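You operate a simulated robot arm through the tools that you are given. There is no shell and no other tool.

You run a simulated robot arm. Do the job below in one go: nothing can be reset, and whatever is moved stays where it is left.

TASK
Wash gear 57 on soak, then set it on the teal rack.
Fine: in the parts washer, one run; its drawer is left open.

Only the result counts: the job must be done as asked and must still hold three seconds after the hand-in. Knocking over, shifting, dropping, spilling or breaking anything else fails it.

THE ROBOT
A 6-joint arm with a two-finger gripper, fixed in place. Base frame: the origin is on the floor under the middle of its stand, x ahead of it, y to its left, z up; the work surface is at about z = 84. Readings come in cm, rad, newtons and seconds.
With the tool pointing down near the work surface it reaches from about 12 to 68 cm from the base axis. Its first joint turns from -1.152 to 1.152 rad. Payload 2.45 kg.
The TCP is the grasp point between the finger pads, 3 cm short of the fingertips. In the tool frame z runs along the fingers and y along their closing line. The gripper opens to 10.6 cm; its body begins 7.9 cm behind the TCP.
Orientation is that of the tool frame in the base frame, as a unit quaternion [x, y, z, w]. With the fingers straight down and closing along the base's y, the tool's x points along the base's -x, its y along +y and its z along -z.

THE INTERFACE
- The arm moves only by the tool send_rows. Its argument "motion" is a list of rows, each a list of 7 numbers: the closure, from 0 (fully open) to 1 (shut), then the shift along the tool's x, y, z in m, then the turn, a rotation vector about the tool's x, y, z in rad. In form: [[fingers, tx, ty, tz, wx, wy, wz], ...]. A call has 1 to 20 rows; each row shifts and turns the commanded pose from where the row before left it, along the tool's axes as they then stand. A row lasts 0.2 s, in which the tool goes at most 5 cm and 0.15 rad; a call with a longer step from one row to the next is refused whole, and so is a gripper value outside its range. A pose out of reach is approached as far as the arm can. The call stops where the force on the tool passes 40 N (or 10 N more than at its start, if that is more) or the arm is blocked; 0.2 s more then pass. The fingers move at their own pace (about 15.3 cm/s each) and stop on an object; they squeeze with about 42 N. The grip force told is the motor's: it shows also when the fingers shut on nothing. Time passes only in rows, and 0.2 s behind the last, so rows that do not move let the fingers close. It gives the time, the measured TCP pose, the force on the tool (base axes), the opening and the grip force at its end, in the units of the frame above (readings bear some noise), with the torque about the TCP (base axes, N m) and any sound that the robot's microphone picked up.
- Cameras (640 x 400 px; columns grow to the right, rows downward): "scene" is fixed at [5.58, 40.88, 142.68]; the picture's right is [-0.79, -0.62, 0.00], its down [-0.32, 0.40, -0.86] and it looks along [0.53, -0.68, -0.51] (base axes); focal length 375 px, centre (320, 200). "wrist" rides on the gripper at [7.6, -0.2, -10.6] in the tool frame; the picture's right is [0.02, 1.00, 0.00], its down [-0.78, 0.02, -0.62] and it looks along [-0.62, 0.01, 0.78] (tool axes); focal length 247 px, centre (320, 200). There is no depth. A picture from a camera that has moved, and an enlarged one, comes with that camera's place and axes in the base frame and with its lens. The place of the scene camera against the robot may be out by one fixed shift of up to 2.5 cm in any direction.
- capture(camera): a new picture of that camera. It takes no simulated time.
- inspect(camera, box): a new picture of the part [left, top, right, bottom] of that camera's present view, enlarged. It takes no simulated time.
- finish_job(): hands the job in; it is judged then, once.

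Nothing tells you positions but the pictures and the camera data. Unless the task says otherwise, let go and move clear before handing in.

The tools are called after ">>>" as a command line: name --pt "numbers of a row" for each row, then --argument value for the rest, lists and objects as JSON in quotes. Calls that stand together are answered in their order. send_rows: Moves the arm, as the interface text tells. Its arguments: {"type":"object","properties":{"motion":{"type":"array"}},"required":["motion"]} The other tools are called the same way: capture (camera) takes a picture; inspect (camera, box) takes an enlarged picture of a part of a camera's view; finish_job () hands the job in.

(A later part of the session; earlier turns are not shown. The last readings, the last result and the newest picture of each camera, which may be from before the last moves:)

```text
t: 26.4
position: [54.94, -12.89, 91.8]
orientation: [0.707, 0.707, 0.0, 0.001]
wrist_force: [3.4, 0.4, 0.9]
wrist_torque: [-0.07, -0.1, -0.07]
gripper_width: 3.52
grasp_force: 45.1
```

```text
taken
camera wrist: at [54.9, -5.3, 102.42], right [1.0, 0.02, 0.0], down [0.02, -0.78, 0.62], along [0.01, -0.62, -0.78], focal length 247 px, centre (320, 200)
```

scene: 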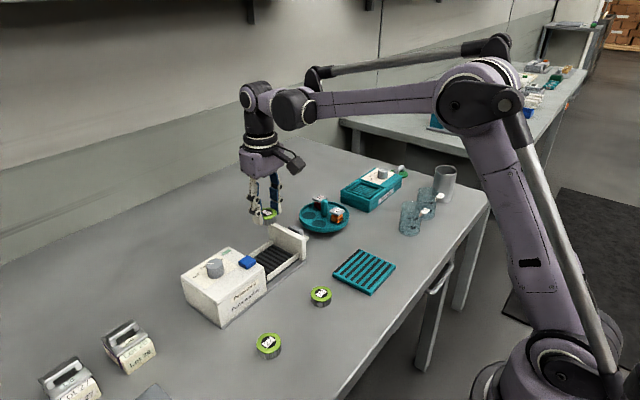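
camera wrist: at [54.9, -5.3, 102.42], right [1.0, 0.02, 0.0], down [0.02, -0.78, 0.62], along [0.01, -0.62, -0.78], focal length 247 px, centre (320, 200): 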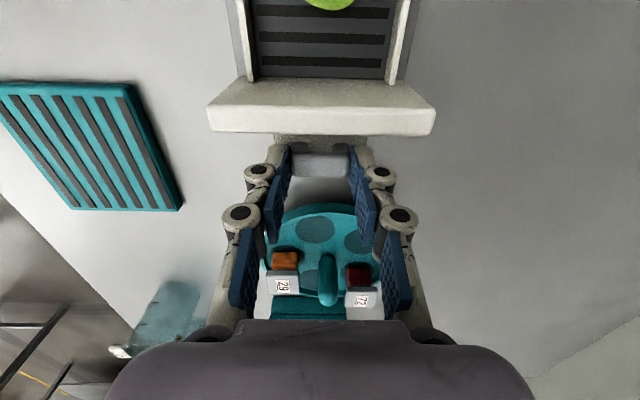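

The handle is gripped (3.52 cm). I'll push the drawer slowly in along +y.

>>> send_rows --pt "0.85 0.004 0 0 0 0 0" --pt "0.85 0.008 0 0 0 0 0" --pt "0.85 0.01 0 0 0 0 0" --pt "0.85 0.01 0 0 0 0 0" --pt "0.85 0.01 0 0 0 0 0" --pt "0.85 0.01 0 0 0 0 0" --pt "0.85 0.01 0 0 0 0 0" --pt "0.85 0.01 0 0 0 0 0" --pt "0.85 0.01 0 0 0 0 0" --pt "0.85 0.008 0 0 0 0 0" --pt "0.85 0.005 0 0 0 0 0" --pt "0.85 0 0 0 0 0 0"

>>> capture --camera "scene"

>>> inspect --camera "scene" --box '[180, 190, 320, 320]'

>>> capture --camera "wrist"

```text
t: 29.0
position: [55.04, -3.44, 91.88]
orientation: [0.708, 0.706, 0.001, 0.0]
wrist_force: [2.1, 0.2, -7.4]
wrist_torque: [-0.26, 0.01, -0.04]
gripper_width: 3.51
grasp_force: 44.8
```

```text
taken
```

scene: 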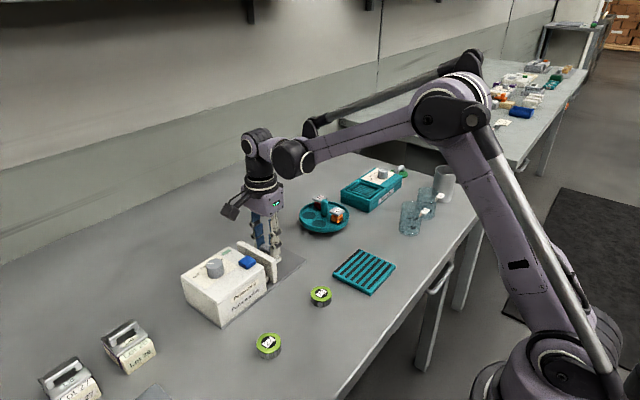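

```text
3.08 times, centred on (250, 255) of scene
camera zoom: at [5.6, 40.88, 142.68], right [-0.79, -0.62, 0.0], down [-0.32, 0.4, -0.86], along [0.53, -0.68, -0.51], focal length 1153 px, centre (535, 31)
```

zoom: 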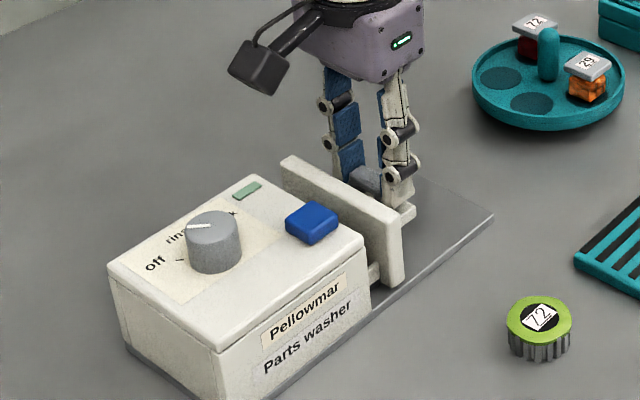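

```text
taken
camera wrist: at [54.91, 4.23, 102.42], right [1.0, 0.02, 0.0], down [0.02, -0.78, 0.62], along [0.01, -0.62, -0.78], focal length 247 px, centre (320, 200)
```

wrist: 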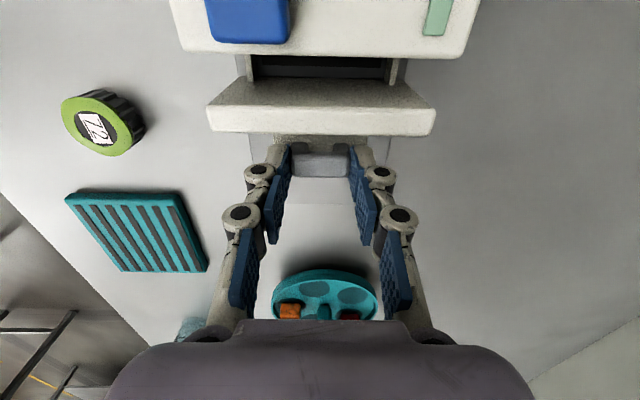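

The drawer is nearly in, with about 2 cm left. I'll push on carefully in small steps.

>>> send_rows --pt "0.85 0.005 0 0 0 0 0" --pt "0.85 0.005 0 0 0 0 0" --pt "0.85 0.003 0 0 0 0 0" --pt "0.85 0 0 0 0 0 0"

>>> inspect --camera "scene" --box '[200, 220, 320, 310]'

>>> inspect --camera "wrist" --box '[160, 0, 480, 200]'

```text
t: 30.0
position: [55.02, -2.14, 91.84]
orientation: [0.708, 0.707, 0.001, 0.0]
wrist_force: [-2.7, -0.1, -0.8]
wrist_torque: [-0.13, -0.06, -0.06]
gripper_width: 3.52
grasp_force: 44.5
```

```text
4.44 times, centred on (260, 265) of scene
camera zoom: at [5.57, 40.88, 142.68], right [-0.79, -0.62, 0.0], down [-0.32, 0.4, -0.86], along [0.53, -0.68, -0.51], focal length 1666 px, centre (587, -89)
```

zoom: 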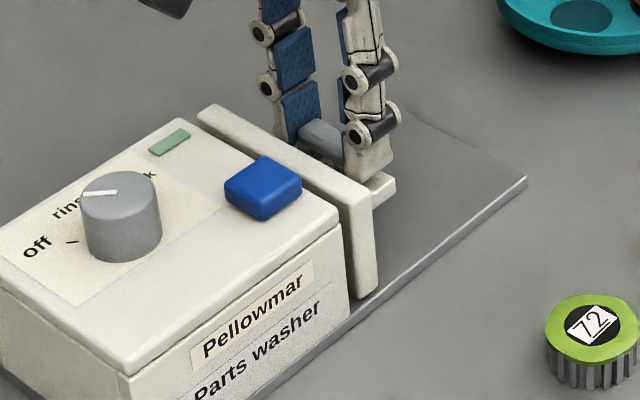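

```text
2.00 times, centred on (320, 100) of wrist
camera zoom: at [54.92, 5.58, 102.42], right [1.0, 0.02, 0.0], down [0.02, -0.78, 0.62], along [0.01, -0.62, -0.78], focal length 494 px, centre (320, 400)
```

zoom: 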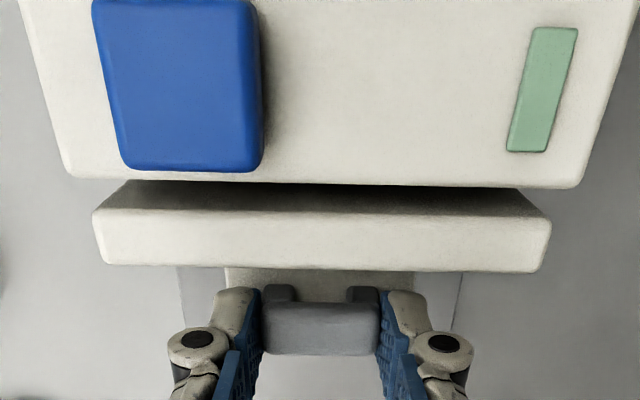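

A gap of about half a centimetre remains. I'll push in 2 mm steps while watching the force.

>>> send_rows --pt "0.85 0.002 0 0 0 0 0" --pt "0.85 0.002 0 0 0 0 0" --pt "0.85 0 0 0 0 0 0"

>>> send_rows --pt "0.85 0.002 0 0 0 0 0" --pt "0.85 0 0 0 0 0 0"

>>> inspect --camera "wrist" --box '[160, 0, 480, 200]'

```text
t: 30.8
position: [54.93, -1.8, 91.89]
orientation: [0.707, 0.707, 0.001, 0.001]
wrist_force: [-0.1, 0.8, 3.0]
wrist_torque: [-0.16, 0.23, -0.04]
gripper_width: 3.55
grasp_force: 44.9
```

```text
t: 31.4
position: [55.03, -1.5, 91.82]
orientation: [0.707, 0.707, 0.001, 0.0]
wrist_force: [0.5, 0.8, 3.5]
wrist_torque: [0.03, -0.11, 0.02]
gripper_width: 3.51
grasp_force: 45.1
```

```text
2.00 times, centred on (320, 100) of wrist
camera zoom: at [54.9, 6.15, 102.42], right [1.0, 0.02, 0.0], down [0.02, -0.78, 0.62], along [0.01, -0.62, -0.78], focal length 494 px, centre (320, 400)
```

zoom: 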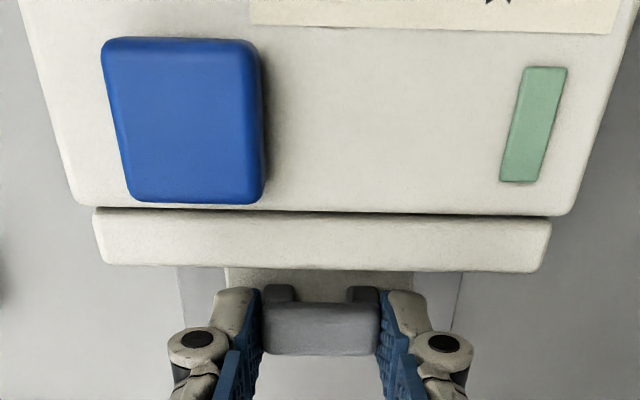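

The panel is almost flush with the washer. I'll give another small push to make sure it seats.

>>> send_rows --pt "0.85 0.002 0 0 0 0 0" --pt "0.85 0 0 0 0 0 0"

>>> send_rows --pt "0.85 0.001 0 0 0 0 0" --pt "0.85 0 0 0 0 0 0"

>>> inspect --camera "wrist" --box '[160, 0, 480, 200]'

```text
t: 32.0
position: [54.91, -1.55, 91.75]
orientation: [0.707, 0.707, 0.0, 0.001]
wrist_force: [1.9, -9.4, 4.6]
wrist_torque: [0.93, -0.01, 0.1]
gripper_width: 3.51
grasp_force: 44.5
```

```text
t: 32.6
position: [54.99, -1.51, 91.95]
orientation: [0.708, 0.707, -0.001, 0.002]
wrist_force: [5.7, -17.2, 15.6]
wrist_torque: [0.25, -0.09, -0.03]
gripper_width: 3.49
grasp_force: 44.9
```

```text
2.00 times, centred on (320, 100) of wrist
camera zoom: at [54.9, 6.29, 102.4], right [1.0, 0.02, 0.0], down [0.01, -0.78, 0.62], along [0.01, -0.62, -0.78], focal length 494 px, centre (320, 400)
```

zoom: 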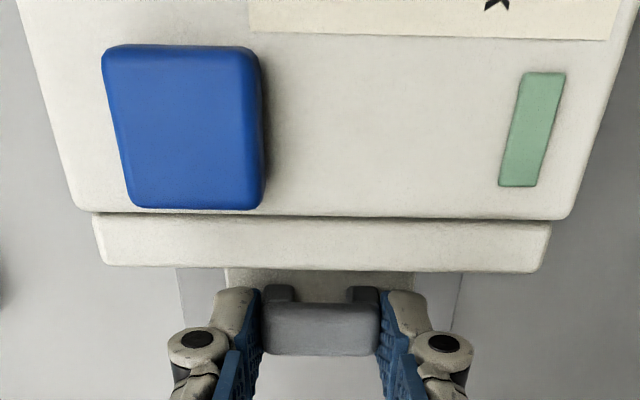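

The drawer has seated against its stop (17 N reaction). I'll ease off, release the handle and rise.

>>> send_rows --pt "0.85 -0.0005 0 0 0 0 0" --pt "0.6 0 0 0 0 0 0" --pt "0.45 0 0 0 0 0 0" --pt "0.42 0 0 0 0 0 0" --pt "0.42 0 0 -0.02 0 0 0" --pt "0.42 0 0 -0.03 0 0 0" --pt "0.42 0 0 -0.04 0 0 0" --pt "0.42 0 0 -0.03 0 0 0" --pt "0.42 0 0 0 0 0 0"

>>> capture --camera "wrist"

>>> inspect --camera "scene" --box '[170, 220, 330, 330]'

```text
t: 34.6
position: [55.0, -1.39, 103.75]
orientation: [0.707, 0.707, -0.001, 0.0]
wrist_force: [0.2, -0.7, 0.0]
wrist_torque: [0.03, 0.02, 0.02]
gripper_width: 6.16
grasp_force: 0.0
```

```text
taken
camera wrist: at [54.96, 6.29, 114.38], right [1.0, 0.02, 0.0], down [0.02, -0.78, 0.62], along [0.01, -0.62, -0.78], focal length 247 px, centre (320, 200)
```

wrist: 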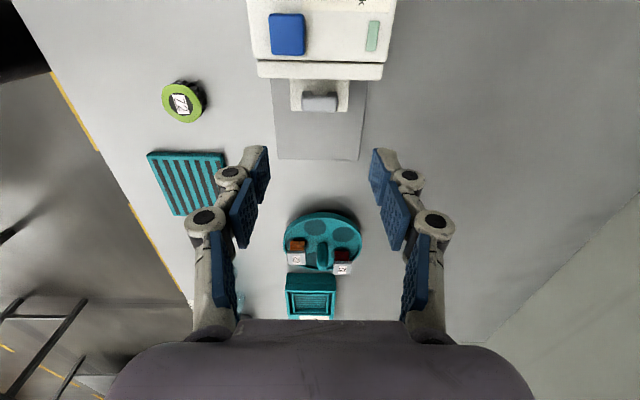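

```text
3.64 times, centred on (250, 275) of scene
camera zoom: at [5.58, 40.88, 142.68], right [-0.79, -0.62, 0.0], down [-0.32, 0.4, -0.86], along [0.53, -0.68, -0.51], focal length 1363 px, centre (574, -73)
```

zoom: 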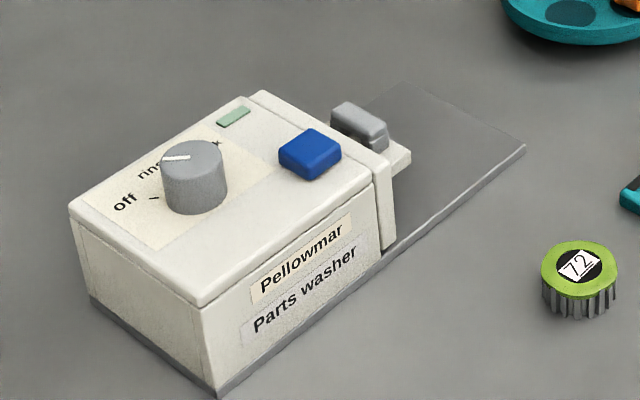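

The drawer is closed, with the knob still at off. Next I'll turn the gripper back and move to view the knob from above before gripping it.

>>> send_rows --pt "0.42 0 0 0 0 0 -0.1428" --pt "0.42 0 0 0 0 0 -0.1428" --pt "0.42 0 0 0 0 0 -0.1428" --pt "0.42 0 0 0 0 0 -0.1428" --pt "0.42 0 0 0 0 0 -0.1428" --pt "0.42 0 0 0 0 0 -0.1428" --pt "0.42 0 0 0 0 0 -0.1428" --pt "0.42 0 0 0 0 0 -0.1428" --pt "0.42 0 0 0 0 0 -0.1428" --pt "0.42 0 0 0 0 0 -0.1428" --pt "0.42 0 0 0 0 0 -0.1428" --pt "0.42 0.015 0.035 0 0 0 0" --pt "0.42 0.02 0.04 0 0 0 0" --pt "0.42 0.02 0.038 0 0 0 0" --pt "0.42 0 0 0 0 0 0"

>>> capture --camera "wrist"

>>> inspect --camera "wrist" --box '[220, 80, 420, 205]'

```text
t: 37.8
position: [49.22, 9.76, 103.79]
orientation: [-0.001, 1.0, -0.001, 0.0]
wrist_force: [0.9, 0.2, -0.2]
wrist_torque: [0.0, 0.01, 0.01]
gripper_width: 6.14
grasp_force: 0.1
```

```text
taken
camera wrist: at [41.76, 9.74, 114.39], right [-0.02, 1.0, 0.0], down [0.78, 0.02, 0.62], along [0.62, 0.01, -0.78], focal length 247 px, centre (320, 200)
```

wrist: 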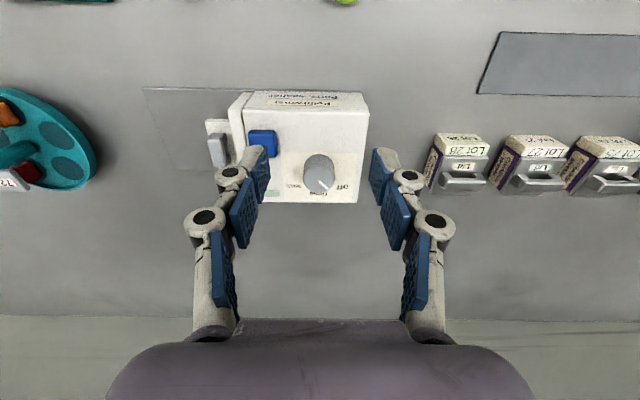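

```text
3.20 times, centred on (320, 142) of wrist
camera zoom: at [41.76, 9.74, 114.39], right [-0.02, 1.0, 0.0], down [0.78, 0.02, 0.62], along [0.62, 0.01, -0.78], focal length 790 px, centre (320, 384)
```

zoom: 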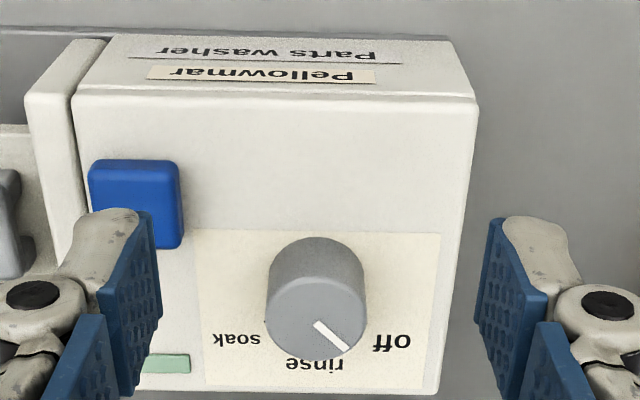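

The knob is confirmed at (56.2, 9.86), radius about 1.65, pointing at "off" (+46°). "Soak" is at about -47°. I'll go above it and pre-turn the gripper by -92° so that the knob turn ends near the neutral wrist angle.

>>> send_rows --pt "0.42 -0.034 0 0 0 0 0" --pt "0.42 -0.034 0 0 0 0 0" --pt "0.42 0 0 0 0 0 -0.146" --pt "0.42 0 0 0 0 0 -0.146" --pt "0.42 0 0 0 0 0 -0.146" --pt "0.42 0 0 0 0 0 -0.146" --pt "0.42 0 0 0 0 0 -0.146" --pt "0.42 0 0 0 0 0 -0.146" --pt "0.42 0 0 0 0 0 -0.146" --pt "0.42 0 0 0 0 0 -0.146" --pt "0.42 0 0 0 0 0 -0.146" --pt "0.42 0 0 0 0 0 -0.146" --pt "0.42 0 0 0 0 0 -0.146" --pt "0.42 0 0 0 0 0 0" --pt "0.42 0 0 0 0 0 0"

>>> capture --camera "wrist"

>>> inspect --camera "wrist" --box '[220, 80, 420, 205]'

```text
t: 41.0
position: [56.22, 10.0, 103.82]
orientation: [0.72, -0.694, -0.001, 0.0]
wrist_force: [-0.2, -0.1, 0.6]
wrist_torque: [0.02, -0.01, 0.02]
gripper_width: 6.15
grasp_force: 0.1
```

```text
taken
camera wrist: at [56.78, 2.44, 114.4], right [-1.0, -0.06, 0.0], down [-0.05, 0.78, 0.62], along [-0.04, 0.62, -0.78], focal length 247 px, centre (320, 200)
```

wrist: 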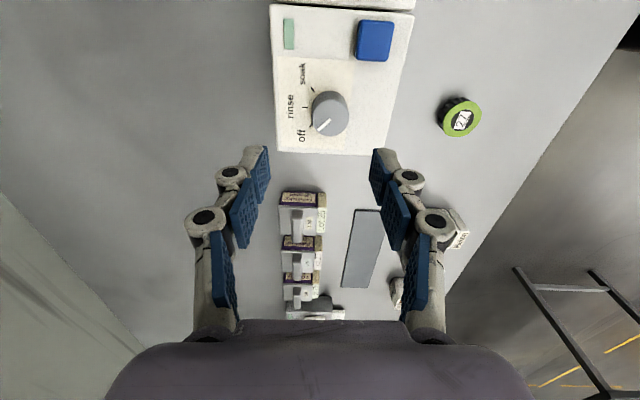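

```text
3.20 times, centred on (320, 142) of wrist
camera zoom: at [56.78, 2.44, 114.4], right [-1.0, -0.06, 0.0], down [-0.05, 0.78, 0.62], along [-0.04, 0.62, -0.78], focal length 790 px, centre (320, 384)
```

zoom: 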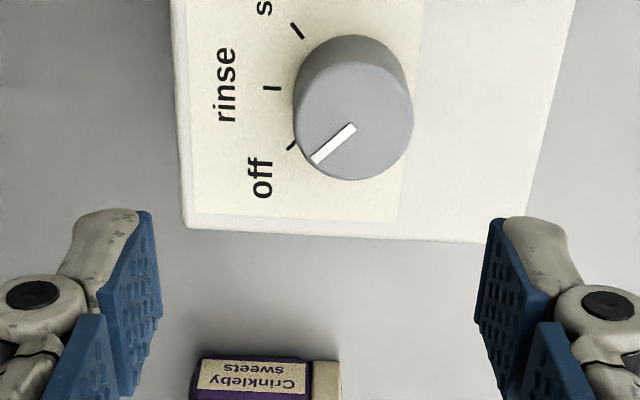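

This view gives a better sideways fix: combined with the earlier views, the knob is at about (55.4, 9.85), its top near z 94 and the washer top near z 92. I'll correct the position and go down part of the way to check.

>>> send_rows --pt "0.42 0.0016 0.0085 0.01 0 0 0" --pt "0.42 0 0 0.02 0 0 0" --pt "0.42 0 0 0.01 0 0 0" --pt "0.42 0 0 0 0 0 0"

>>> capture --camera "wrist"

>>> inspect --camera "scene" --box '[160, 200, 300, 310]'

```text
t: 42.0
position: [55.36, 9.82, 99.72]
orientation: [0.72, -0.694, 0.001, 0.0]
wrist_force: [-0.4, -0.1, -0.1]
wrist_torque: [-0.02, 0.01, 0.02]
gripper_width: 6.15
grasp_force: 0.0
```

```text
taken
camera wrist: at [55.91, 2.29, 110.25], right [-1.0, -0.06, 0.0], down [-0.05, 0.78, 0.62], along [-0.04, 0.62, -0.78], focal length 247 px, centre (320, 200)
```

wrist: 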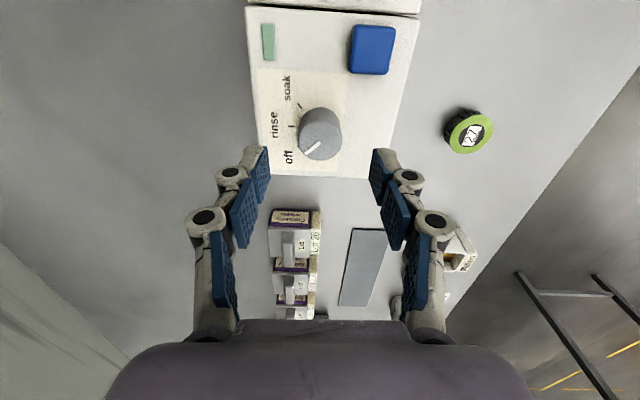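

```text
3.64 times, centred on (230, 255) of scene
camera zoom: at [5.58, 40.88, 142.68], right [-0.79, -0.62, 0.0], down [-0.32, 0.4, -0.86], along [0.53, -0.68, -0.51], focal length 1363 px, centre (647, 0)
```

zoom: 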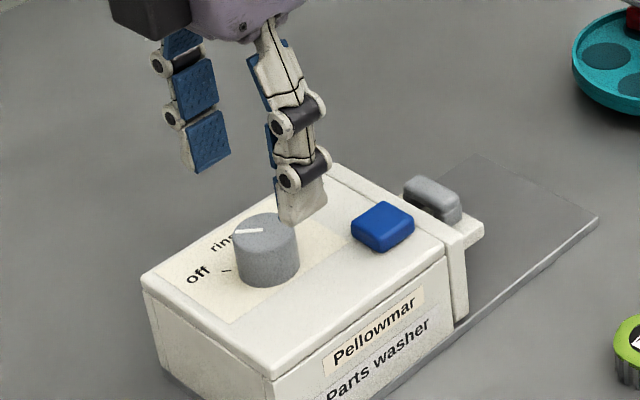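

Knob and fingers line up. I'll go down further with a check before closing.

>>> send_rows --pt "0.42 0 0 0.015 0 0 0" --pt "0.42 0 0 0.012 0 0 0" --pt "0.42 0 0 0 0 0 0"

>>> capture --camera "wrist"

>>> inspect --camera "scene" --box '[160, 200, 300, 310]'

```text
t: 42.8
position: [55.43, 9.85, 97.11]
orientation: [0.72, -0.694, 0.001, 0.001]
wrist_force: [-0.3, -0.3, 0.0]
wrist_torque: [-0.01, -0.01, 0.02]
gripper_width: 6.13
grasp_force: 0.1
```

```text
taken
camera wrist: at [55.88, 2.21, 107.64], right [-1.0, -0.06, 0.0], down [-0.05, 0.78, 0.62], along [-0.04, 0.62, -0.78], focal length 247 px, centre (320, 200)
```

wrist: 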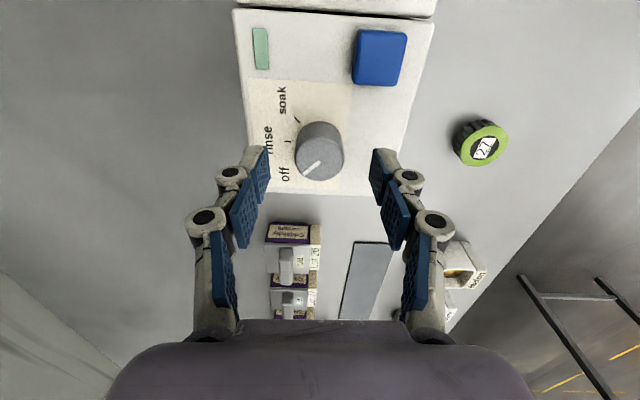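

```text
3.64 times, centred on (230, 255) of scene
camera zoom: at [5.58, 40.88, 142.68], right [-0.79, -0.62, 0.0], down [-0.32, 0.4, -0.86], along [0.53, -0.68, -0.51], focal length 1363 px, centre (647, 0)
```

zoom: 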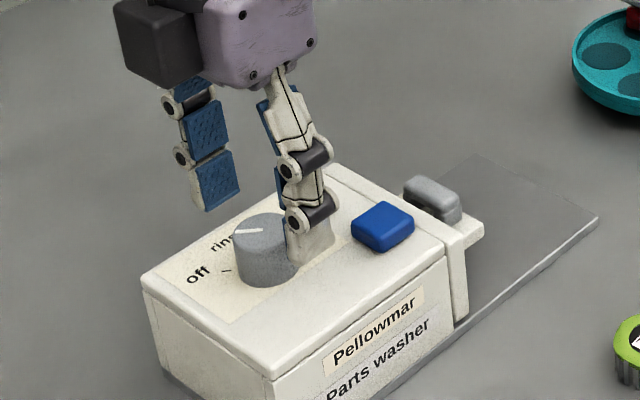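

Clear of the button so far. I'll step down gently, watching for contact with the washer top.

>>> send_rows --pt "0.42 0 0 0.007 0 0 0" --pt "0.42 0 0 0.006 0 0 0" --pt "0.42 0 0 0 0 0 0"

>>> inspect --camera "scene" --box '[170, 220, 290, 310]'

>>> inspect --camera "wrist" --box '[200, 40, 440, 220]'

```text
t: 43.6
position: [55.43, 9.75, 95.77]
orientation: [0.72, -0.694, 0.0, 0.0]
wrist_force: [0.1, -0.7, 0.1]
wrist_torque: [0.01, -0.02, 0.0]
gripper_width: 6.12
grasp_force: 0.1
```

```text
4.44 times, centred on (230, 265) of scene
camera zoom: at [5.58, 40.88, 142.68], right [-0.79, -0.62, 0.0], down [-0.32, 0.4, -0.86], along [0.53, -0.68, -0.51], focal length 1666 px, centre (720, -89)
```

zoom: 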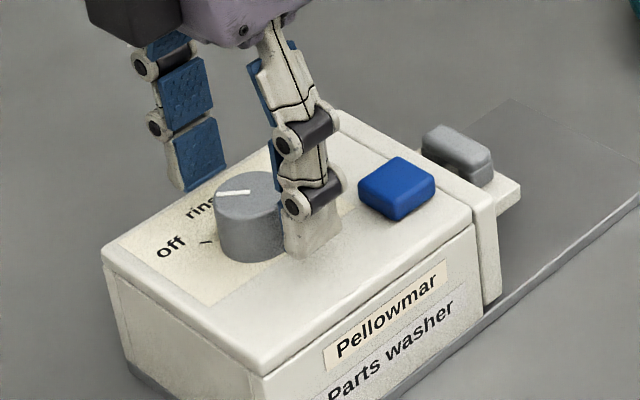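

```text
2.22 times, centred on (320, 130) of wrist
camera zoom: at [55.91, 2.2, 106.38], right [-1.0, -0.06, 0.0], down [-0.05, 0.78, 0.62], along [-0.04, 0.62, -0.78], focal length 549 px, centre (320, 356)
```

zoom: 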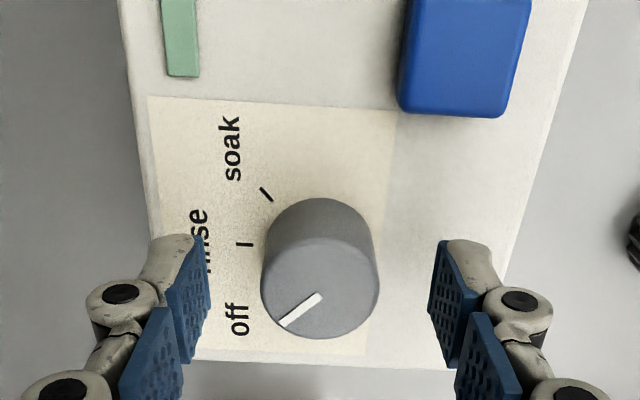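

The fingers straddle the knob evenly. I'll lower 3 mm more and close on it.

>>> send_rows --pt "0.42 0 0 0.003 0 0 0" --pt "0.55 0 0 0 0 0 0" --pt "0.65 0 0 0 0 0 0" --pt "0.75 0 0 0 0 0 0" --pt "0.85 0 0 0 0 0 0" --pt "0.85 0 0 0 0 0 0"

>>> inspect --camera "wrist" --box '[200, 40, 440, 220]'

>>> inspect --camera "scene" --box '[170, 220, 290, 310]'

```text
t: 45.0
position: [55.45, 9.77, 95.48]
orientation: [0.72, -0.694, -0.001, 0.001]
wrist_force: [-4.2, -0.9, -2.7]
wrist_torque: [0.03, 0.1, -0.04]
gripper_width: 3.12
grasp_force: 44.6
```

```text
2.22 times, centred on (320, 130) of wrist
camera zoom: at [55.92, 2.18, 106.09], right [-1.0, -0.06, 0.0], down [-0.05, 0.78, 0.62], along [-0.04, 0.62, -0.78], focal length 549 px, centre (320, 356)
```

zoom: 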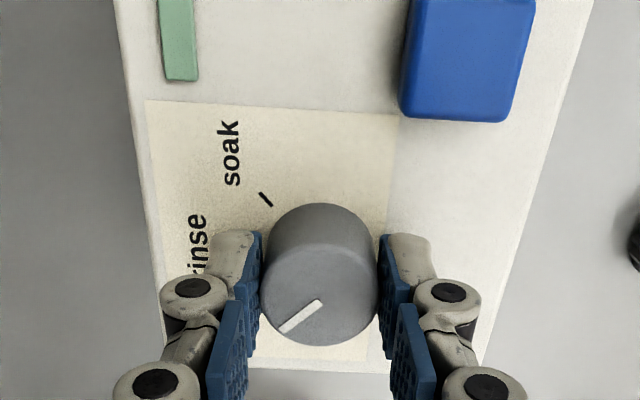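

```text
4.44 times, centred on (230, 265) of scene
camera zoom: at [5.58, 40.88, 142.68], right [-0.79, -0.62, 0.0], down [-0.32, 0.4, -0.86], along [0.53, -0.68, -0.51], focal length 1666 px, centre (720, -89)
```

zoom: 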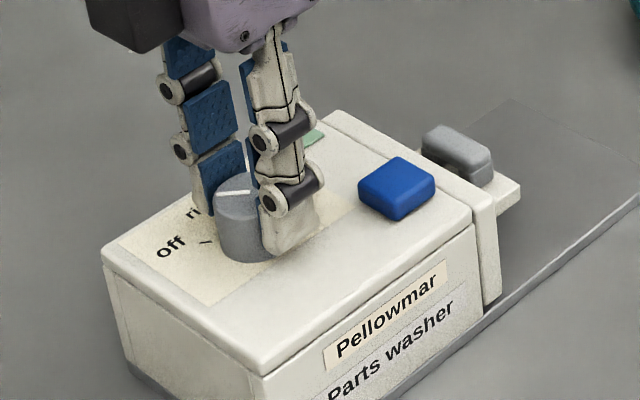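

The knob is gripped (3.12 cm). The tick marks look about 45° apart, so I'll turn +45° about the tool axis first and check.

>>> send_rows --pt "0.85 0 0 0 0 0 0.1" --pt "0.85 0 0 0 0 0 0.1" --pt "0.85 0 0 0 0 0 0.1" --pt "0.85 0 0 0 0 0 0.1" --pt "0.85 0 0 0 0 0 0.1" --pt "0.85 0 0 0 0 0 0.1" --pt "0.85 0 0 0 0 0 0.1" --pt "0.85 0 0 0 0 0 0.085" --pt "0.85 0 0 0 0 0 0"

>>> inspect --camera "wrist" --box '[200, 40, 440, 220]'

>>> inspect --camera "scene" --box '[170, 220, 290, 310]'

```text
t: 47.0
position: [55.29, 9.75, 95.47]
orientation: [-0.399, 0.917, 0.0, -0.003]
wrist_force: [-20.5, -4.6, -21.9]
wrist_torque: [0.39, -0.06, 0.0]
gripper_width: 3.1
grasp_force: 45.1
```

```text
2.22 times, centred on (320, 130) of wrist
camera zoom: at [50.39, 4.15, 106.13], right [-0.75, 0.67, 0.0], down [0.52, 0.59, 0.62], along [0.41, 0.46, -0.79], focal length 549 px, centre (320, 356)
```

zoom: 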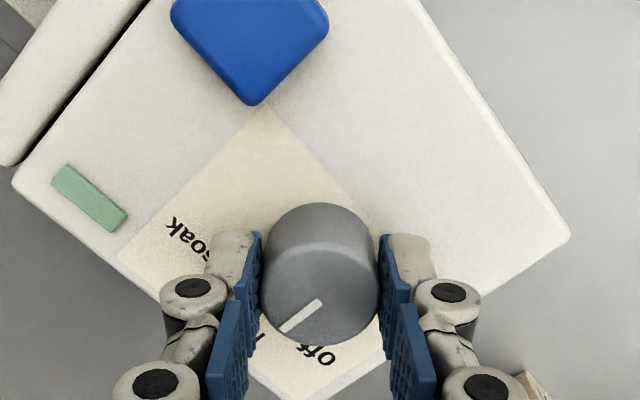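

```text
4.44 times, centred on (230, 265) of scene
camera zoom: at [5.56, 40.87, 142.68], right [-0.79, -0.62, 0.0], down [-0.32, 0.4, -0.86], along [0.53, -0.68, -0.51], focal length 1666 px, centre (720, -89)
```

zoom: 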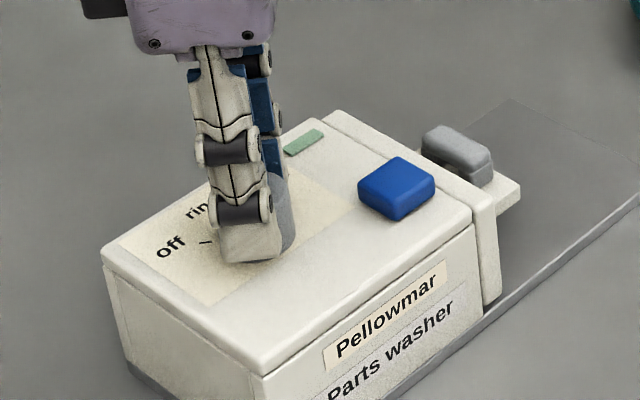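

The knob follows the gripper, now near "rinse", but with a 20 N side load. I'll shift slightly toward -x to relieve it and see.

>>> send_rows --pt "0.85 0.001 0.0011 0.001 0 0 0" --pt "0.85 0 0 0 0 0 0"

```text
t: 47.6
position: [55.32, 9.86, 95.5]
orientation: [-0.4, 0.917, -0.001, 0.0]
wrist_force: [-5.9, 1.6, -2.4]
wrist_torque: [-0.94, 1.06, 0.0]
gripper_width: 3.13
grasp_force: 44.9
```

The load is relieved. I'll continue the turn by another 45° toward "soak".

>>> send_rows --pt "0.85 0 0 0 0 0 0.1" --pt "0.85 0 0 0 0 0 0.1" --pt "0.85 0 0 0 0 0 0.1" --pt "0.85 0 0 0 0 0 0.1" --pt "0.85 0 0 0 0 0 0"

>>> send_rows --pt "0.85 0 0 0 0 0 0.1" --pt "0.85 0 0 0 0 0 0.1" --pt "0.85 0 0 0 0 0 0.1" --pt "0.85 0 0 0 0 0 0.09" --pt "0.85 0 0 0 0 0 0"

>>> capture --camera "wrist"

>>> inspect --camera "wrist" --box '[200, 40, 440, 220]'

>>> inspect --camera "scene" --box '[170, 220, 290, 310]'

```text
t: 48.8
position: [55.33, 9.84, 95.68]
orientation: [-0.209, 0.978, 0.0, 0.002]
wrist_force: [1.5, 3.7, 35.7]
wrist_torque: [-0.03, 0.35, 0.03]
gripper_width: 3.12
grasp_force: 44.8
```

```text
t: 50.0
position: [55.23, 9.81, 95.41]
orientation: [-0.016, 1.0, 0.0, 0.001]
wrist_force: [6.8, 8.3, 32.3]
wrist_torque: [0.33, -0.47, 0.26]
gripper_width: 3.15
grasp_force: 44.7
```

```text
taken
camera wrist: at [47.72, 9.48, 106.06], right [-0.05, 1.0, 0.0], down [0.78, 0.04, 0.62], along [0.62, 0.03, -0.78], focal length 247 px, centre (320, 200)
```

wrist: 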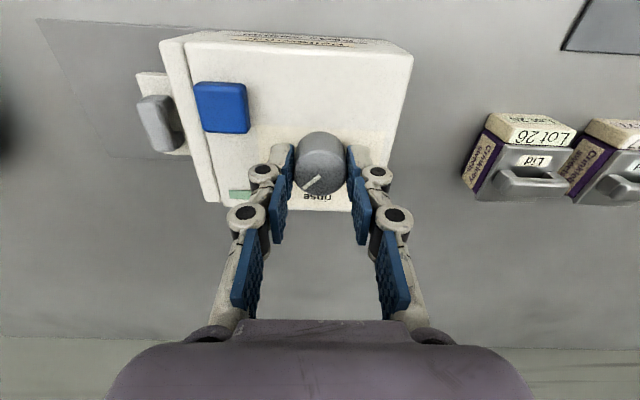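

```text
2.22 times, centred on (320, 130) of wrist
camera zoom: at [47.72, 9.48, 106.06], right [-0.05, 1.0, 0.0], down [0.78, 0.04, 0.62], along [0.62, 0.03, -0.78], focal length 549 px, centre (320, 356)
```

zoom: 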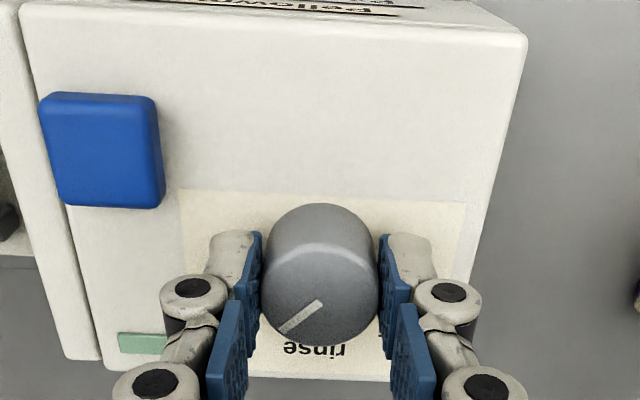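

```text
4.44 times, centred on (230, 265) of scene
camera zoom: at [5.54, 40.89, 142.68], right [-0.79, -0.62, 0.0], down [-0.31, 0.4, -0.86], along [0.53, -0.68, -0.51], focal length 1666 px, centre (720, -89)
```

zoom: 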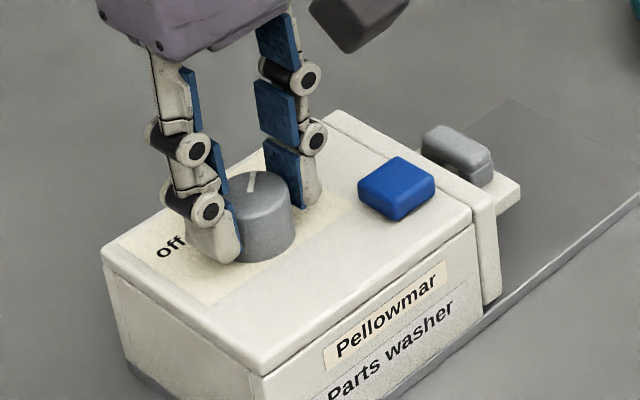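

The knob has turned 90° and its pointer is about -46°, at "soak". There is upward pressure on the fingers, so I'll ease up, open just enough to release, and rise.

>>> send_rows --pt "0.85 0 0 -0.002 0 0 0" --pt "0.75 0 0 -0.001 0 0 0" --pt "0.65 0 0 0 0 0 0" --pt "0.6 0 0 0 0 0 0" --pt "0.58 0 0 0 0 0 0" --pt "0.58 0 0 -0.01 0 0 0" --pt "0.58 0 0 -0.02 0 0 0" --pt "0.58 0 0 -0.03 0 0 0" --pt "0.58 0 0 -0.03 0 0 0" --pt "0.58 0.03 0 0 0 0 0" --pt "0.58 0.03 0 0 0 0 0" --pt "0.58 0 0 0 0 0 0"

>>> capture --camera "wrist"

>>> inspect --camera "wrist" --box '[220, 80, 420, 205]'

>>> inspect --camera "scene" --box '[170, 220, 290, 310]'

```text
t: 52.6
position: [49.31, 9.75, 104.79]
orientation: [-0.015, 1.0, 0.0, -0.001]
wrist_force: [0.7, -0.4, -0.8]
wrist_torque: [-0.01, 0.03, 0.0]
gripper_width: 4.45
grasp_force: 0.1
```

```text
taken
camera wrist: at [41.78, 9.41, 115.24], right [-0.05, 1.0, 0.0], down [0.78, 0.04, 0.62], along [0.62, 0.03, -0.78], focal length 247 px, centre (320, 200)
```

wrist: 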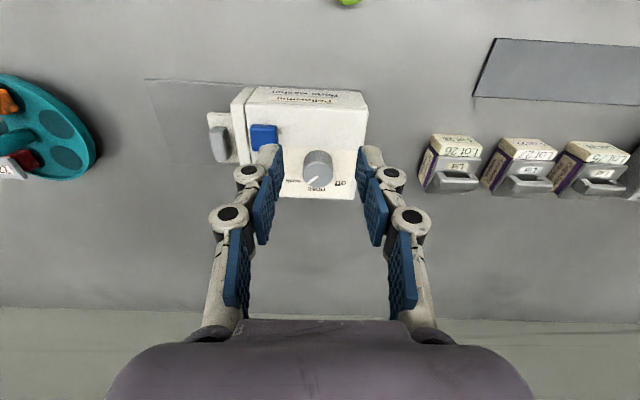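

```text
3.20 times, centred on (320, 142) of wrist
camera zoom: at [41.78, 9.41, 115.24], right [-0.05, 1.0, 0.0], down [0.78, 0.04, 0.62], along [0.62, 0.03, -0.78], focal length 790 px, centre (320, 384)
```

zoom: 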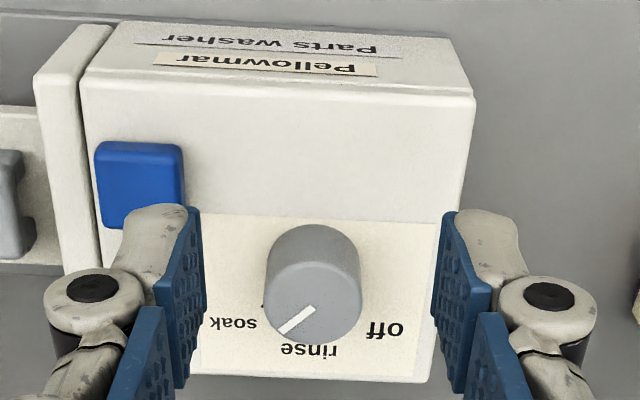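

```text
4.44 times, centred on (230, 265) of scene
camera zoom: at [5.58, 40.88, 142.68], right [-0.79, -0.62, 0.0], down [-0.32, 0.4, -0.86], along [0.53, -0.68, -0.51], focal length 1666 px, centre (720, -89)
```

zoom: 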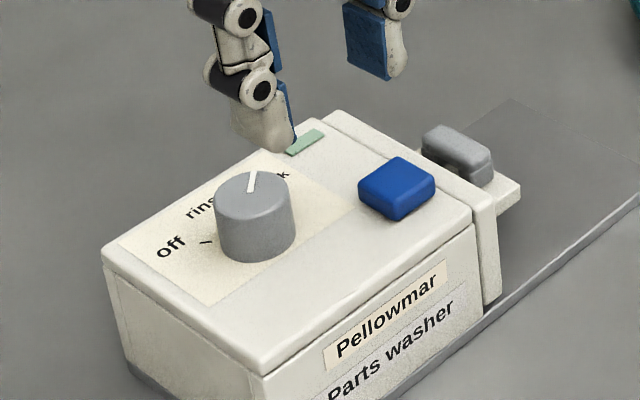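

The knob pointer is now at -45°, on "soak". Next I'll shut the fingers and move above the blue button at about (52.65, 4.35) to press it.

>>> send_rows --pt "1 0 0 0 0 0 0.03" --pt "1 -0.0165 -0.027 0 0 0 0" --pt "1 -0.0165 -0.027 0 0 0 0" --pt "1 0 0 0.02 0 0 0" --pt "1 0 0 0.02 0 0 0" --pt "1 0 0 0 0 0 0"

>>> capture --camera "wrist"

>>> inspect --camera "scene" --box '[170, 200, 310, 310]'

```text
t: 54.0
position: [52.61, 4.06, 100.82]
orientation: [-0.001, 1.0, 0.0, 0.0]
wrist_force: [0.2, -0.5, -0.3]
wrist_torque: [0.01, -0.03, 0.04]
gripper_width: 0.0
grasp_force: 28.7
```

```text
taken
camera wrist: at [45.11, 4.01, 111.37], right [-0.02, 1.0, 0.0], down [0.78, 0.02, 0.62], along [0.62, 0.01, -0.78], focal length 247 px, centre (320, 200)
```

wrist: 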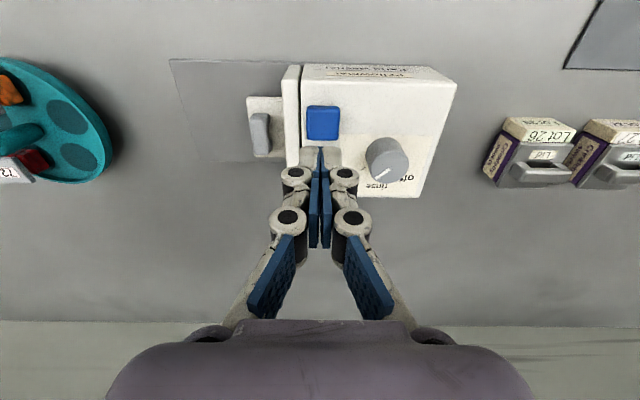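

```text
3.64 times, centred on (240, 255) of scene
camera zoom: at [5.58, 40.88, 142.68], right [-0.79, -0.62, 0.0], down [-0.32, 0.4, -0.86], along [0.53, -0.68, -0.51], focal length 1363 px, centre (611, 0)
```

zoom: 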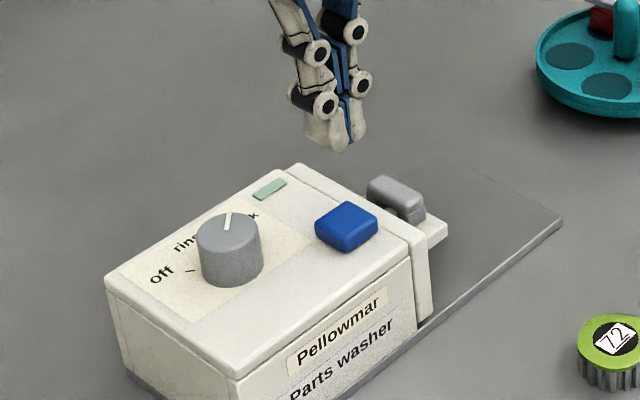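

Aligned in y with the button. I'll lower to just above it and check where the tips are.

>>> send_rows --pt "1 0 0 0.02 0 0 0" --pt "1 0 0 0.01 0 0 0" --pt "1 0 0 0 0 0 0"

>>> inspect --camera "wrist" --box '[200, 60, 440, 220]'

>>> inspect --camera "scene" --box '[200, 210, 310, 290]'

```text
t: 54.8
position: [52.7, 4.16, 97.84]
orientation: [-0.001, 1.0, 0.0, 0.0]
wrist_force: [-0.5, 0.3, 0.1]
wrist_torque: [0.0, 0.01, -0.01]
gripper_width: 0.01
grasp_force: 28.5
```

```text
2.50 times, centred on (320, 140) of wrist
camera zoom: at [45.09, 3.99, 108.37], right [-0.02, 1.0, 0.0], down [0.78, 0.02, 0.62], along [0.62, 0.01, -0.78], focal length 617 px, centre (320, 350)
```

zoom: 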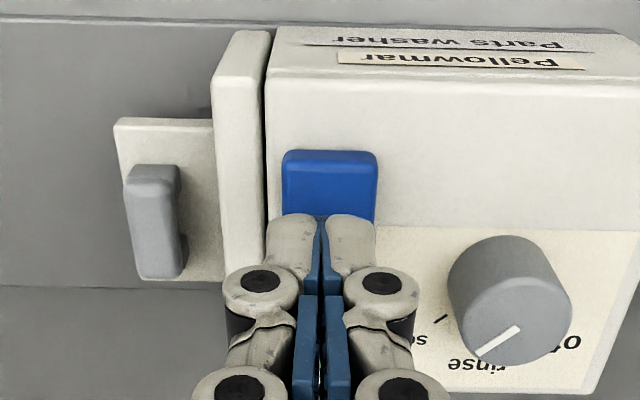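

```text
5.00 times, centred on (255, 250) of scene
camera zoom: at [5.58, 40.88, 142.68], right [-0.79, -0.62, 0.0], down [-0.32, 0.4, -0.86], along [0.53, -0.68, -0.51], focal length 1874 px, centre (645, -50)
```

zoom: 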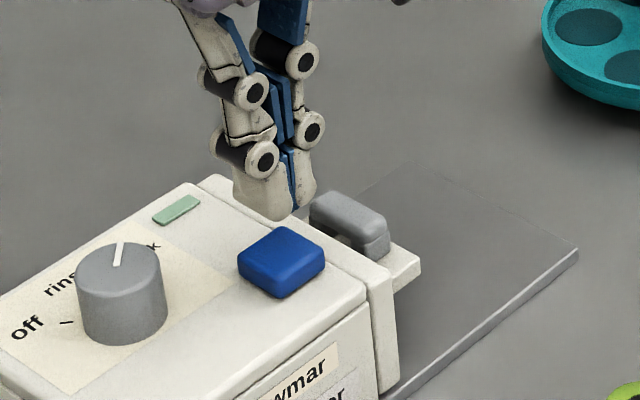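

The tips hang right over the button. I'll step down onto it and watch the force, lamp and sound.

>>> send_rows --pt "1 0 0 0.008 0 0 0" --pt "1 0 0 0.005 0 0 0" --pt "1 0 0 0 0 0 0"

>>> send_rows --pt "1 0 0 0.002 0 0 0" --pt "1 0 0 0 0 0 0"

>>> inspect --camera "scene" --box '[200, 210, 310, 290]'

```text
t: 55.6
position: [52.56, 4.04, 96.57]
orientation: [-0.001, 1.0, 0.0, 0.0]
wrist_force: [0.8, 0.7, 0.0]
wrist_torque: [-0.01, 0.0, 0.02]
gripper_width: 0.02
grasp_force: 29.0
```

```text
t: 56.2
position: [52.65, 4.2, 96.25]
orientation: [0.0, 1.0, 0.0, 0.001]
wrist_force: [-0.2, -0.3, 0.0]
wrist_torque: [0.0, -0.01, 0.0]
gripper_width: 0.0
grasp_force: 28.9
```

```text
5.00 times, centred on (255, 250) of scene
camera zoom: at [5.58, 40.88, 142.68], right [-0.79, -0.62, 0.0], down [-0.32, 0.4, -0.86], along [0.53, -0.68, -0.51], focal length 1874 px, centre (645, -50)
```

zoom: 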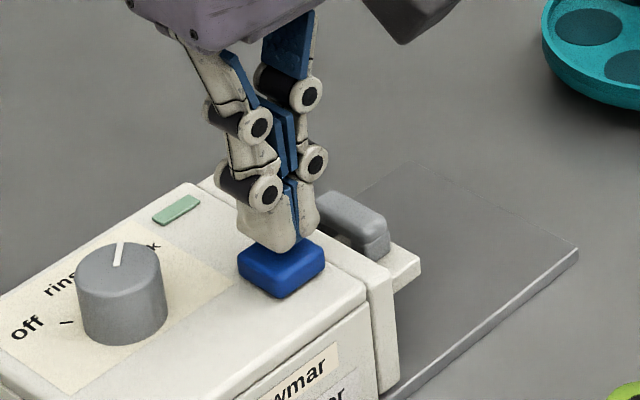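

Just about to touch. I'll continue in 2 mm steps.

>>> send_rows --pt "1 0 0 0.002 0 0 0" --pt "1 0 0 0 0 0 0"

>>> send_rows --pt "1 0 0 0.002 0 0 0" --pt "1 0 0 0 0 0 0"

>>> inspect --camera "scene" --box '[200, 210, 310, 290]'

```text
t: 56.8
position: [52.73, 4.15, 96.02]
orientation: [-0.001, 1.0, -0.001, -0.001]
wrist_force: [-0.3, -1.0, 0.4]
wrist_torque: [0.0, -0.02, 0.0]
gripper_width: 0.0
grasp_force: 28.1
```

```text
t: 57.4
position: [52.65, 4.16, 95.84]
orientation: [-0.001, 1.0, 0.0, 0.0]
wrist_force: [0.5, 0.9, -0.3]
wrist_torque: [0.02, 0.02, 0.0]
gripper_width: 0.0
grasp_force: 28.7
```

```text
5.00 times, centred on (255, 250) of scene
camera zoom: at [5.58, 40.88, 142.68], right [-0.79, -0.62, 0.0], down [-0.32, 0.4, -0.86], along [0.53, -0.68, -0.51], focal length 1874 px, centre (645, -50)
```

zoom: 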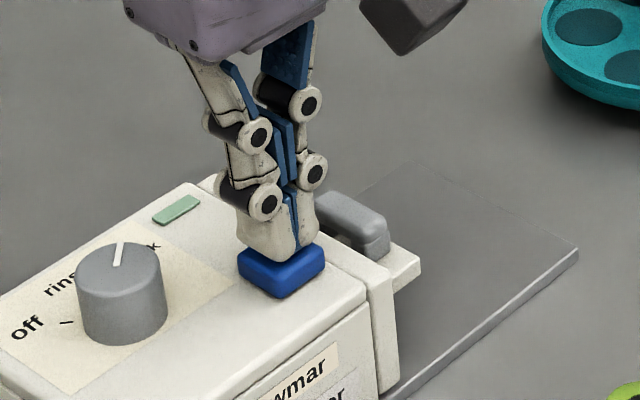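

No contact yet. I'll keep stepping.

>>> send_rows --pt "1 0 0 0.002 0 0 0" --pt "1 0 0 0 0 0 0"

>>> send_rows --pt "1 0 0 0.002 0 0 0" --pt "1 0 0 0 0 0 0"

>>> send_rows --pt "1 0 0 0.002 0 0 0" --pt "1 0 0 0 0 0 0"

>>> inspect --camera "scene" --box '[200, 210, 310, 290]'

```text
t: 58.0
position: [52.53, 4.13, 95.6]
orientation: [-0.001, 1.0, 0.0, 0.0]
wrist_force: [-0.1, -0.3, -0.1]
wrist_torque: [-0.02, -0.03, 0.03]
gripper_width: 0.0
grasp_force: 28.5
```

```text
t: 58.6
position: [52.62, 4.16, 95.53]
orientation: [-0.001, 1.0, 0.0, 0.0]
wrist_force: [0.3, -0.3, 0.9]
wrist_torque: [-0.01, 0.01, -0.03]
gripper_width: 0.59
grasp_force: 28.6
```

```text
t: 59.2
position: [52.61, 4.23, 95.27]
orientation: [-0.001, 1.0, 0.0, 0.0]
wrist_force: [0.5, -0.9, 1.1]
wrist_torque: [-0.01, 0.0, 0.02]
gripper_width: 0.62
grasp_force: 28.4
```

```text
5.00 times, centred on (255, 250) of scene
camera zoom: at [5.58, 40.88, 142.68], right [-0.79, -0.62, 0.0], down [-0.32, 0.4, -0.86], along [0.53, -0.68, -0.51], focal length 1874 px, centre (645, -50)
```

zoom: 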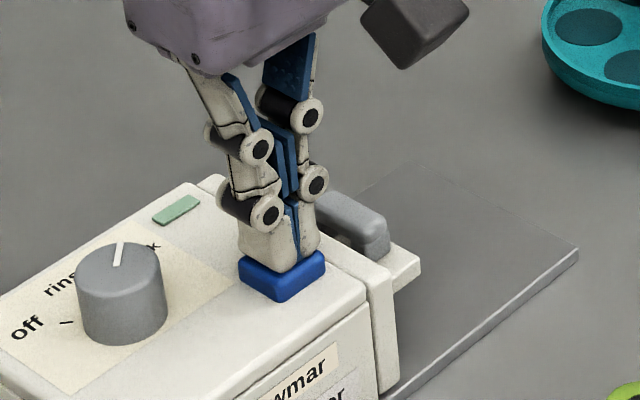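

The tips are touching the button (fingers spread 0.6 cm, light force). The lamp hasn't changed, so I'll press on.

>>> send_rows --pt "1 0 0 0.002 0 0 0" --pt "1 0 0 0 0 0 0"

>>> inspect --camera "scene" --box '[200, 210, 310, 290]'

>>> inspect --camera "wrist" --box '[200, 60, 440, 220]'

```text
t: 59.8
position: [52.61, 4.1, 95.0]
orientation: [-0.001, 1.0, 0.0, 0.001]
wrist_force: [0.4, 0.1, 2.5]
wrist_torque: [0.04, 0.01, -0.03]
gripper_width: 0.63
grasp_force: 28.7
heard: click
```

```text
5.00 times, centred on (255, 250) of scene
camera zoom: at [5.58, 40.88, 142.68], right [-0.79, -0.62, 0.0], down [-0.32, 0.4, -0.86], along [0.53, -0.68, -0.51], focal length 1874 px, centre (645, -50)
```

zoom: 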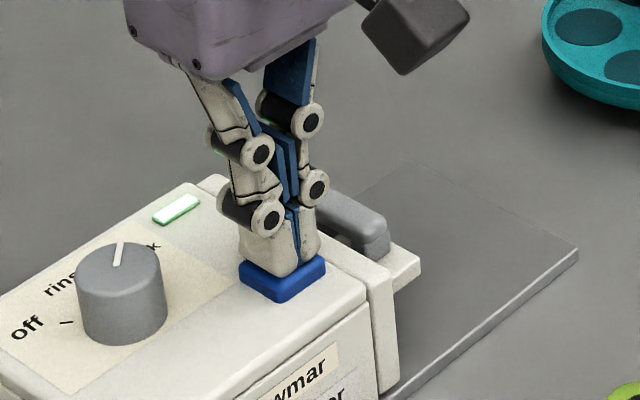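

```text
2.50 times, centred on (320, 140) of wrist
camera zoom: at [45.08, 4.07, 105.64], right [-0.02, 1.0, 0.0], down [0.78, 0.02, 0.62], along [0.62, 0.01, -0.78], focal length 617 px, centre (320, 350)
```

zoom: 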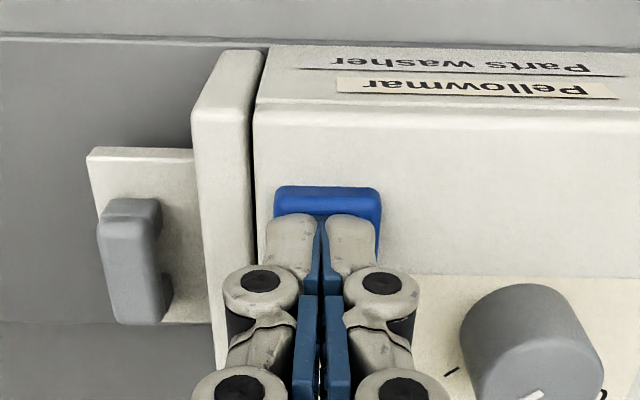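

A click sounded and the lamp lit, so the run has started. I'll rise straight off the button and wait.

>>> send_rows --pt "1 0 0 -0.01 0 0 0" --pt "1 0 0 -0.03 0 0 0" --pt "1 0 0 -0.04 0 0 0" --pt "1 0 0 -0.03 0 0 0" --pt "0.8 0 0 0 0 0 0" --pt "0.42 0 0 0 0 0 0"

>>> inspect --camera "scene" --box '[170, 200, 310, 310]'

>>> capture --camera "wrist"

```text
t: 61.2
position: [52.53, 4.27, 106.12]
orientation: [0.0, 1.0, 0.0, 0.0]
wrist_force: [0.1, 0.1, 0.2]
wrist_torque: [-0.01, -0.02, 0.03]
gripper_width: 6.16
grasp_force: 0.0
```

```text
3.64 times, centred on (240, 255) of scene
camera zoom: at [5.58, 40.88, 142.68], right [-0.79, -0.62, 0.0], down [-0.32, 0.4, -0.86], along [0.53, -0.68, -0.51], focal length 1363 px, centre (611, 0)
```

zoom: 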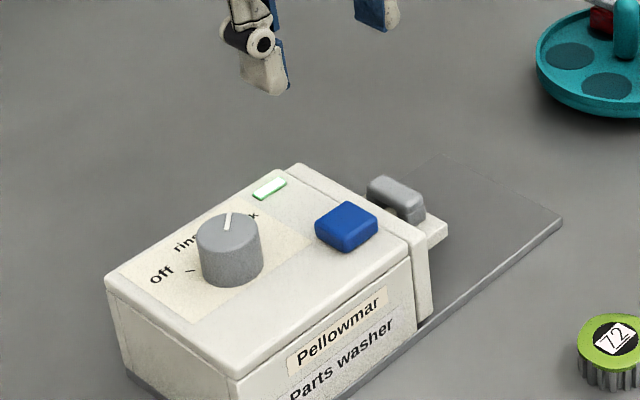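

```text
taken
camera wrist: at [45.06, 4.13, 116.67], right [-0.02, 1.0, 0.0], down [0.78, 0.02, 0.62], along [0.62, 0.01, -0.78], focal length 247 px, centre (320, 200)
```

wrist: 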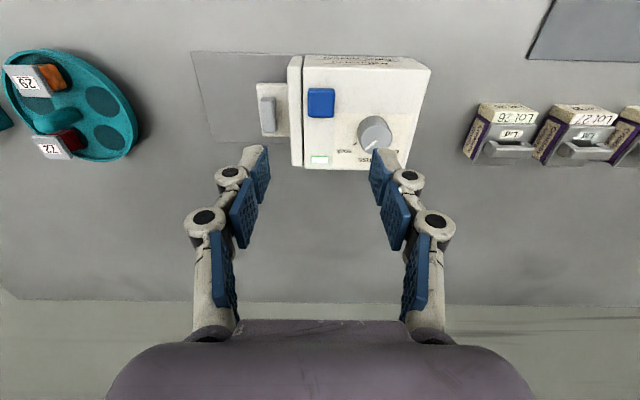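

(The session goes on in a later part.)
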